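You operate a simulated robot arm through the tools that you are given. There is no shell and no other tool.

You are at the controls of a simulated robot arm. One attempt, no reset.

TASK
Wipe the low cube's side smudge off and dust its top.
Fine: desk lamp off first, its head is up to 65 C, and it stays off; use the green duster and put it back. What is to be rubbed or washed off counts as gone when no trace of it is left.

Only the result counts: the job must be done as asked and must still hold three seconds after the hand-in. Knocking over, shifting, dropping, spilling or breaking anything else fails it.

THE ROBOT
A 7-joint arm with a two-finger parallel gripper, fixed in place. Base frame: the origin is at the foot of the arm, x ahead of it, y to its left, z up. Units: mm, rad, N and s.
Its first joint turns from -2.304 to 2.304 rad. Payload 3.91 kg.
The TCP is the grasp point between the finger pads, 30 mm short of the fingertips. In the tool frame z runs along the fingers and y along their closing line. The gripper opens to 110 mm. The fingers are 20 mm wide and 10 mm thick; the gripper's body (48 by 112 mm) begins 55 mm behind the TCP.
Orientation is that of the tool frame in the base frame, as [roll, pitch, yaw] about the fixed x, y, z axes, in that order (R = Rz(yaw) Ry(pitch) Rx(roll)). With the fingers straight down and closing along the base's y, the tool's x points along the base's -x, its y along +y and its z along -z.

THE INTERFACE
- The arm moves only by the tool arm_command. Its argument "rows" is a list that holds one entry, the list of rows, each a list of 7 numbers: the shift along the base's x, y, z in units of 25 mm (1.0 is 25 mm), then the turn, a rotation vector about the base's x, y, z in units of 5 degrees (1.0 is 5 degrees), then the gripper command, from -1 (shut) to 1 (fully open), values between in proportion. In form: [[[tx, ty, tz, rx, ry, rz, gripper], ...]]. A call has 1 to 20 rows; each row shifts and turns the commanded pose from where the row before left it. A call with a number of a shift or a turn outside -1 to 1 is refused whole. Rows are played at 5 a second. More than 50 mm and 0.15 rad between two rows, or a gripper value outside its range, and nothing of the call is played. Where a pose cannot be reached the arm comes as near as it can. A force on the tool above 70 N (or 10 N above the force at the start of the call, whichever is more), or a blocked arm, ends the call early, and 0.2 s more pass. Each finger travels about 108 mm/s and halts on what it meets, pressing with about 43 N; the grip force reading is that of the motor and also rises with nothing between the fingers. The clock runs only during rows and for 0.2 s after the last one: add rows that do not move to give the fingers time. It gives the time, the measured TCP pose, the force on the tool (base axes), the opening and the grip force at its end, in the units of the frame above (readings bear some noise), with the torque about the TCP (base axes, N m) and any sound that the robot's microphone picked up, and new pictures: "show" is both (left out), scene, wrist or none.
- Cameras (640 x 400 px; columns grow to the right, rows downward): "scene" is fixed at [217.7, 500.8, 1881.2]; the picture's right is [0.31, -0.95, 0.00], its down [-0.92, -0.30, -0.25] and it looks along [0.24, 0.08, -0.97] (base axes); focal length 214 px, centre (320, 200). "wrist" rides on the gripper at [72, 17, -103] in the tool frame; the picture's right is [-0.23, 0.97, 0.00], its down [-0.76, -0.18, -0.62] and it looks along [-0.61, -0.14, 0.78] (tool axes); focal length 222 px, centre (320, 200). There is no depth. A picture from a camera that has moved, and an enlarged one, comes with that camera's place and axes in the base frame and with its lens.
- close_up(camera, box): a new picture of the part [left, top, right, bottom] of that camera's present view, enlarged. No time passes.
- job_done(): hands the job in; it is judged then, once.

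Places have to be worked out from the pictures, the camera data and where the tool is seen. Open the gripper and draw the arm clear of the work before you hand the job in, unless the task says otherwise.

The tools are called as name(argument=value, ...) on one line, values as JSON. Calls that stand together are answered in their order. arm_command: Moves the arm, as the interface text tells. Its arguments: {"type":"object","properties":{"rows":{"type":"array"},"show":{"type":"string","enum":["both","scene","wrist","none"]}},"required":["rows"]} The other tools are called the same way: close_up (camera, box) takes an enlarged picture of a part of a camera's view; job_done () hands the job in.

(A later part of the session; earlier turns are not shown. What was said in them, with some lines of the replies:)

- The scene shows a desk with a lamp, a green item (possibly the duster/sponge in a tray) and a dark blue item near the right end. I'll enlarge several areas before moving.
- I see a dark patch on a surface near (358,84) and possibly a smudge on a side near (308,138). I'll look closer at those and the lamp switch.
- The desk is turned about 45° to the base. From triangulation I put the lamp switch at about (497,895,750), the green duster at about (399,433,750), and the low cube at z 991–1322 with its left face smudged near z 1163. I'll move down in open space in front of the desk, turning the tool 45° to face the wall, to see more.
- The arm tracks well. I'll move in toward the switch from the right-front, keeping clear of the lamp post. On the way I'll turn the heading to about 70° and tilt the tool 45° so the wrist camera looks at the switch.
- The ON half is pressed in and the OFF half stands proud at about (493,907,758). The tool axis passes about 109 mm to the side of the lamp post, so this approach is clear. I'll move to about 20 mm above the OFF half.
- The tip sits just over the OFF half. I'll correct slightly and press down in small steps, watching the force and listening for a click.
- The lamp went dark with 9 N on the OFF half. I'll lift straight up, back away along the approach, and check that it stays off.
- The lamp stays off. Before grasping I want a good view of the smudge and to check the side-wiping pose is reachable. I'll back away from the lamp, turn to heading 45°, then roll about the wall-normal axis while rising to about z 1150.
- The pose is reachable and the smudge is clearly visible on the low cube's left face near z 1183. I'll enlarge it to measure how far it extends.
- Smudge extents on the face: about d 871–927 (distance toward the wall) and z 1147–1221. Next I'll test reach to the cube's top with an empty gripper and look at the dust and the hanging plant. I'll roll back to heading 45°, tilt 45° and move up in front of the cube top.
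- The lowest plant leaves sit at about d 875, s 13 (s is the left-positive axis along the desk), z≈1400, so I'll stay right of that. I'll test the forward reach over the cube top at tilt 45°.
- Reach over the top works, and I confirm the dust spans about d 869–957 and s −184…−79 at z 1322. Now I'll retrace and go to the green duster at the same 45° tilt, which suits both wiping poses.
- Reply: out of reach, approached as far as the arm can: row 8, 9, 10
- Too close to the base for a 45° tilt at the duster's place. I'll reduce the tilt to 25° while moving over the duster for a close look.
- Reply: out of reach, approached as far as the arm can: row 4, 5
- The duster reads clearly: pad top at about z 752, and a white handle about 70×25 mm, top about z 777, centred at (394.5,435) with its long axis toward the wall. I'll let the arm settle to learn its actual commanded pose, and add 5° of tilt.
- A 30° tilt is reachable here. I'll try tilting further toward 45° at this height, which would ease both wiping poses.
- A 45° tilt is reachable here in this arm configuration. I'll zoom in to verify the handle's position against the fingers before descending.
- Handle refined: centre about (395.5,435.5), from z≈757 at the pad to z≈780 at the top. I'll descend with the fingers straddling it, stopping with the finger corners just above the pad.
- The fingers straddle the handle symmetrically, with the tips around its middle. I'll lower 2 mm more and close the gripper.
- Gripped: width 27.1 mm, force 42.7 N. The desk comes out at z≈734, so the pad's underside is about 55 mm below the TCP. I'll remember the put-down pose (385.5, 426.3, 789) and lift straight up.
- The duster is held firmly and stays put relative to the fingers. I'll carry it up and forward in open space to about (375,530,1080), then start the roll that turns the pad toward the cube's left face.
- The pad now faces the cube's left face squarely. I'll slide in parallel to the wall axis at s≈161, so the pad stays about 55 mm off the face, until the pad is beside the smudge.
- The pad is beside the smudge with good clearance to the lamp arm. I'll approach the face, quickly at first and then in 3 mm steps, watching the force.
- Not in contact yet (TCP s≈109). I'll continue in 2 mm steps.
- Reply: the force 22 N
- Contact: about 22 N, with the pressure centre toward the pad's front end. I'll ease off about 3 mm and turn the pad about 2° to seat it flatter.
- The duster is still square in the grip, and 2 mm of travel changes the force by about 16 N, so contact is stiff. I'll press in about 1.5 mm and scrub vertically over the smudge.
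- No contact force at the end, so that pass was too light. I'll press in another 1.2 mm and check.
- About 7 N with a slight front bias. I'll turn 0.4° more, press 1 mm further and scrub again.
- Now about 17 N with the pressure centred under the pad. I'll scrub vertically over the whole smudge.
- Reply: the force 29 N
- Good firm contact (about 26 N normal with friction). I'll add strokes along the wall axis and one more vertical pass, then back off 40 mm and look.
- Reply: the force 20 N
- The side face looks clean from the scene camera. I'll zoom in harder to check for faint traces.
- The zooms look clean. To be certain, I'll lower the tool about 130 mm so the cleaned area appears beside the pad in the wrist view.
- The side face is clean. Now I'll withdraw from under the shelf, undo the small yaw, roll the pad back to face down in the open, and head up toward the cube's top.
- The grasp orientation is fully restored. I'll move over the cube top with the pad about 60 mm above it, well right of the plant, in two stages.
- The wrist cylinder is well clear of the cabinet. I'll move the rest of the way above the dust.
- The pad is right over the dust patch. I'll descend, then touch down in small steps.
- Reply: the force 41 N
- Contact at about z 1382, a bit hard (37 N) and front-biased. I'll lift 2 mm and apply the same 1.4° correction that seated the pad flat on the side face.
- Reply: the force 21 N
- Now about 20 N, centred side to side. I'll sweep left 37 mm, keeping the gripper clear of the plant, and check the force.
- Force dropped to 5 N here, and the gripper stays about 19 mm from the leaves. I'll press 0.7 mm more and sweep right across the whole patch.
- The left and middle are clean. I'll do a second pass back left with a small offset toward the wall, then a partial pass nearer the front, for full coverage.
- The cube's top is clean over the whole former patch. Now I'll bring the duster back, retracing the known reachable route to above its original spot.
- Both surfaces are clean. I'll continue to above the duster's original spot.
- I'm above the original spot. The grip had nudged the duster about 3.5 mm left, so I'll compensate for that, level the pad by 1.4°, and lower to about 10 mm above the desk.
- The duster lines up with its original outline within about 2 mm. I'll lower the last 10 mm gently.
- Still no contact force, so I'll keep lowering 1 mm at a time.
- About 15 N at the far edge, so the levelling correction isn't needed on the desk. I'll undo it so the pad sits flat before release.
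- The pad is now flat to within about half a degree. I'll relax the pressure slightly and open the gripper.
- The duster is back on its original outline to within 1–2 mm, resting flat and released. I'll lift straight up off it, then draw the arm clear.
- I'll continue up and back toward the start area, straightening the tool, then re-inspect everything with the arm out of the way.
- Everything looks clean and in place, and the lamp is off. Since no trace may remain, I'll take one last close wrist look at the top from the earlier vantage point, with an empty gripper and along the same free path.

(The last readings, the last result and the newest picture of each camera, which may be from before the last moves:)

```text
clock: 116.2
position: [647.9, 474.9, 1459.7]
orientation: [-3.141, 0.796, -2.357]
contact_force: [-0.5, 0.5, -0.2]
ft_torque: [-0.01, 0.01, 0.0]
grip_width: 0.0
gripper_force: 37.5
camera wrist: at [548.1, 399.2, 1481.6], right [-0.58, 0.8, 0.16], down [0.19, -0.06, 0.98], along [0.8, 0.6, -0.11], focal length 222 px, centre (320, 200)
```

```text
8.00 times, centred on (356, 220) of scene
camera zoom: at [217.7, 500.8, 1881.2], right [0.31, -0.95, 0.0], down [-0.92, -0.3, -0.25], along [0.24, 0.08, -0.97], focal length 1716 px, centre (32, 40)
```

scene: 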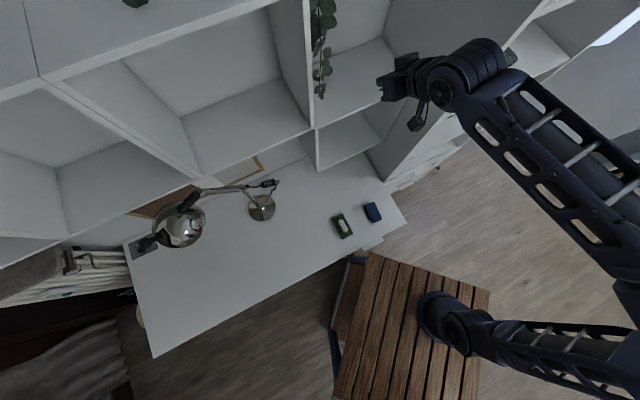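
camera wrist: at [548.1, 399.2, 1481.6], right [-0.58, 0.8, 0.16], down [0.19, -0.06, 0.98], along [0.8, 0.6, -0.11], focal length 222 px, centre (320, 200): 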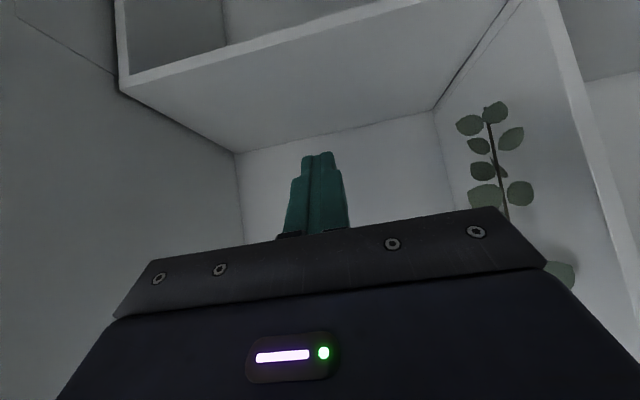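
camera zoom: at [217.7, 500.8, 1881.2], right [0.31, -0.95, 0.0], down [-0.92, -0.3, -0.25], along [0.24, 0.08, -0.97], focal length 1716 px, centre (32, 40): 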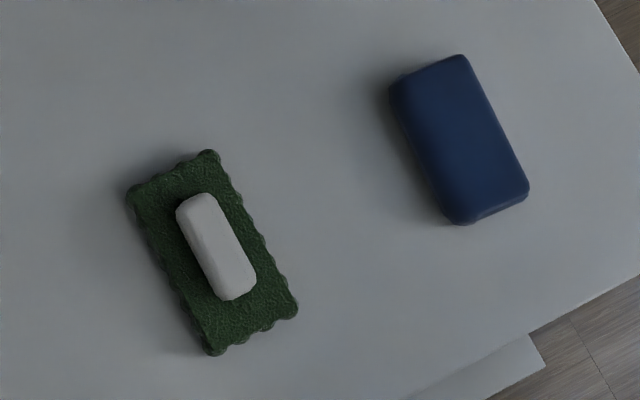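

The top is spotless, and the duster matches its original place within about 2 mm. I'll retreat along the same path and take an equally clear final look at the cube's side face, reversing the earlier free path.

arm_command(rows=[[[-0.743, -0.634, 0, 0, 0, 0, -1], [-0.743, -0.634, 0, 0, 0, 0, -1], [-0.743, -0.634, 0, 0, 0, 0, -1], [-0.743, -0.634, 0, 0, 0, 0, -1], [-0.743, -0.634, 0, 0, 0, 0, -1], [-0.743, -0.634, 0, 0, 0, 0, -1], [-0.743, -0.634, 0, 0, 0, 0, -1], [-0.743, -0.634, 0, 0, 0, 0, -1], [-0.743, -0.634, 0, 0, 0, 0, -1], [-0.578, 0.667, -0.7, 0, 0, 0, -1], [-0.578, 0.667, -0.7, 0, 0, 0, -1], [-0.578, 0.667, -0.7, 0, 0, 0, -1], [-0.578, 0.667, -0.7, 0, 0, 0, -1], [-0.578, 0.667, -0.7, 0, 0, 0, -1], [-0.578, 0.667, -0.7, 0, 0, 0, -1], [-0.578, 0.667, -0.7, 0, 0, 0, -1], [-0.578, 0.667, -0.7, 0, 0, 0, -1], [-0.578, 0.667, -0.7, 0, 0, 0, -1]]], show="none")

arm_command(rows=[[[0.295, 0.756, -0.753, -0.707, -0.707, 0, -1], [0.295, 0.756, -0.753, -0.707, -0.707, 0, -1], [0.295, 0.756, -0.753, -0.707, -0.707, 0, -1], [0.295, 0.756, -0.753, -0.707, -0.707, 0, -1], [0.295, 0.756, -0.753, -0.707, -0.707, 0, -1], [0.295, 0.756, -0.753, -0.707, -0.707, 0, -1], [0.295, 0.756, -0.753, -0.707, -0.707, 0, -1], [0.295, 0.756, -0.753, -0.707, -0.707, 0, -1], [0.295, 0.756, -0.753, -0.707, -0.707, 0, -1], [0.295, 0.756, -0.753, -0.707, -0.707, 0, -1], [0.295, 0.756, -0.753, -0.707, -0.707, 0, -1], [0, 0, 0, 0, 0, 0, -1]]])

close_up(camera="wrist", box=[60, 60, 300, 210])

```text
clock: 120.0
position: [348.2, 482.3, 1302.9]
orientation: [-3.141, 0.795, -2.356]
contact_force: [0.0, -1.1, -0.3]
ft_torque: [0.02, 0.05, 0.03]
grip_width: 0.0
gripper_force: 37.7
```

```text
clock: 122.6
position: [431.2, 691.8, 1096.3]
orientation: [-2.028, 0.423, -1.66]
contact_force: [-0.3, 0.3, -0.2]
ft_torque: [0.0, 0.0, 0.01]
grip_width: 0.0
gripper_force: 37.5
camera wrist: at [325.0, 622.0, 1094.5], right [-0.38, 0.6, -0.7], down [-0.43, 0.56, 0.71], along [0.82, 0.57, 0.05], focal length 222 px, centre (320, 200)
```

scene: 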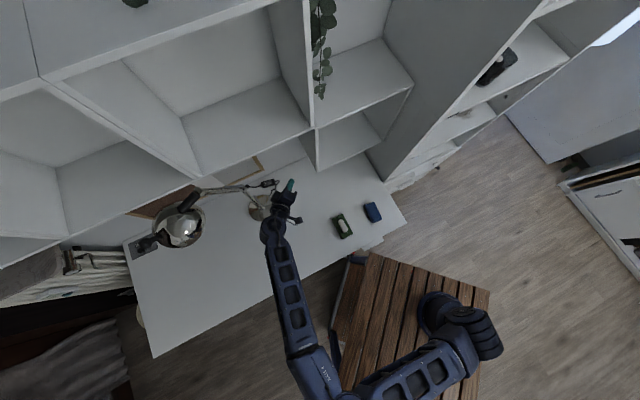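
wrist: 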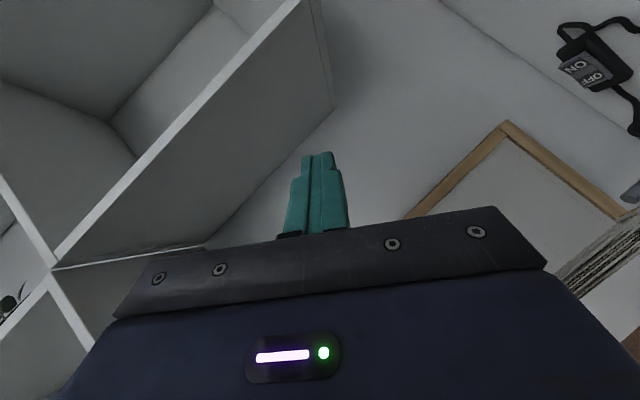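

```text
2.67 times, centred on (180, 135) of wrist
camera zoom: at [325.0, 622.0, 1094.5], right [-0.38, 0.6, -0.7], down [-0.43, 0.56, 0.71], along [0.82, 0.57, 0.05], focal length 592 px, centre (693, 373)
```

zoom: 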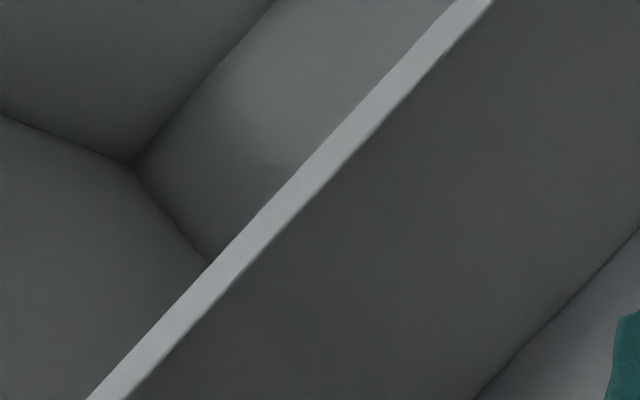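

The side face is spotless from the same viewpoint where the smudge was obvious, the switch shows OFF pressed, and the lamp is dark. I'll back out to the clear area, open the gripper and finish.

arm_command(rows=[[[-0.295, -0.756, 0.753, 0.707, 0.707, 0, -1], [-0.295, -0.756, 0.753, 0.707, 0.707, 0, -1], [-0.295, -0.756, 0.753, 0.707, 0.707, 0, -1], [-0.295, -0.756, 0.753, 0.707, 0.707, 0, -1], [-0.295, -0.756, 0.753, 0.707, 0.707, 0, -1], [-0.295, -0.756, 0.753, 0.707, 0.707, 0, -1], [-0.295, -0.756, 0.753, 0.707, 0.707, 0, -1], [-0.295, -0.756, 0.753, 0.707, 0.707, 0, -1], [-0.295, -0.756, 0.753, 0.707, 0.707, 0, -1], [-0.295, -0.756, 0.753, 0.707, 0.707, 0, -1], [-0.295, -0.756, 0.753, 0.707, 0.707, 0, 0], [-0.4, -0.1, 0.7, -0.6, 0.6, 0, 1], [-0.4, -0.1, 0.7, -0.6, 0.6, 0, 1], [-0.4, -0.1, 0.7, -0.6, 0.6, 0, 1], [-0.4, -0.1, 0.7, -0.6, 0.6, 0, 1], [-0.4, -0.1, 0.7, -0.6, 0.6, 0, 1], [-0.4, -0.1, 0.7, -0.6, 0.6, 0, 1], [-0.4, -0.1, 0.7, -0.6, 0.6, 0, 1], [0, 0, 0, 0, 0, 0, 1], [0, 0, 0, 0, 0, 0, 1]]])

close_up(camera="scene", box=[120, 140, 420, 262])

```text
clock: 126.8
position: [279.0, 465.9, 1426.7]
orientation: [3.141, 0.278, -2.356]
contact_force: [-0.5, 0.3, -0.6]
ft_torque: [-0.01, 0.0, 0.0]
grip_width: 109.8
gripper_force: 0.1
camera wrist: at [198.6, 408.4, 1506.1], right [-0.53, 0.84, 0.06], down [0.52, 0.27, 0.81], along [0.66, 0.46, -0.59], focal length 222 px, centre (320, 200)
```

scene: 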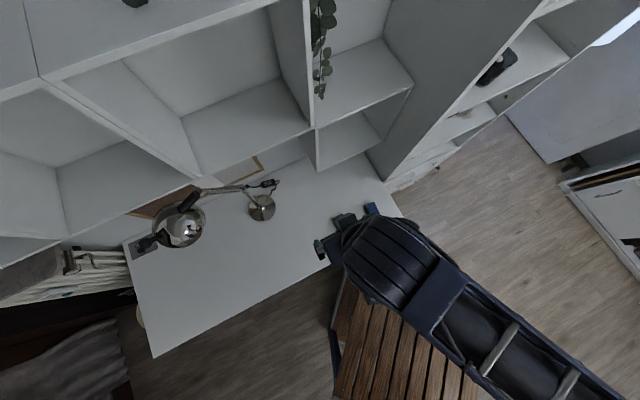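
wrist: 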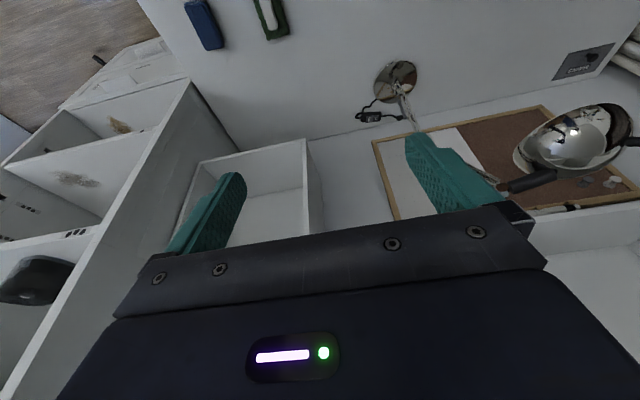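

```text
2.13 times, centred on (270, 201) of scene
camera zoom: at [217.7, 500.8, 1881.2], right [0.31, -0.95, 0.0], down [-0.92, -0.3, -0.25], along [0.24, 0.08, -0.97], focal length 458 px, centre (427, 198)
```

zoom: 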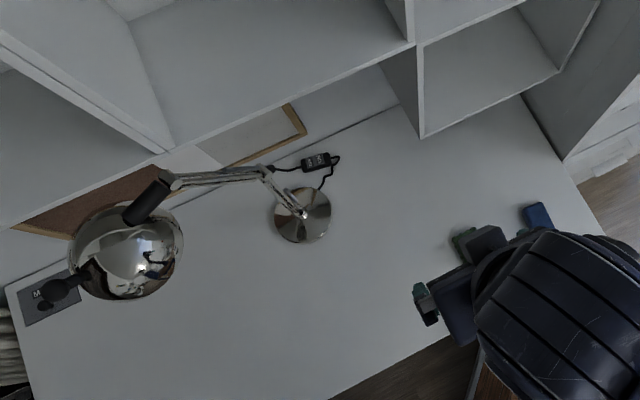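

The lamp is off, the cube's top and left side are clean, the green duster is back where it was, and nothing else has moved. The gripper is open and the arm is clear, so I'm handing the job in.

job_done()

```text
The job is handed in.
```

The job is done and handed in. The desk lamp is off, the low cube's side smudge and top dust are gone, and the green duster is back in its place.

- **Lamp:** I switched it off first, using the switch on its cord. It was still dark in the last pictures, and the arm stayed clear of the lamp head.
- **Low cube:** I wiped the side and dusted the top with the green duster. Close-ups of both faces afterwards, with nothing in the gripper, showed no trace left.
- **Duster:** It sits flat within about 2 mm of where it started.
- **Everything else:** Nothing else looks moved, including the blue sponge, the hanging plant and the lamp. I left the dark patches on the cabinet shelves to the right alone, as they weren't part of the task.

The gripper is open and the arm is clear of the work.
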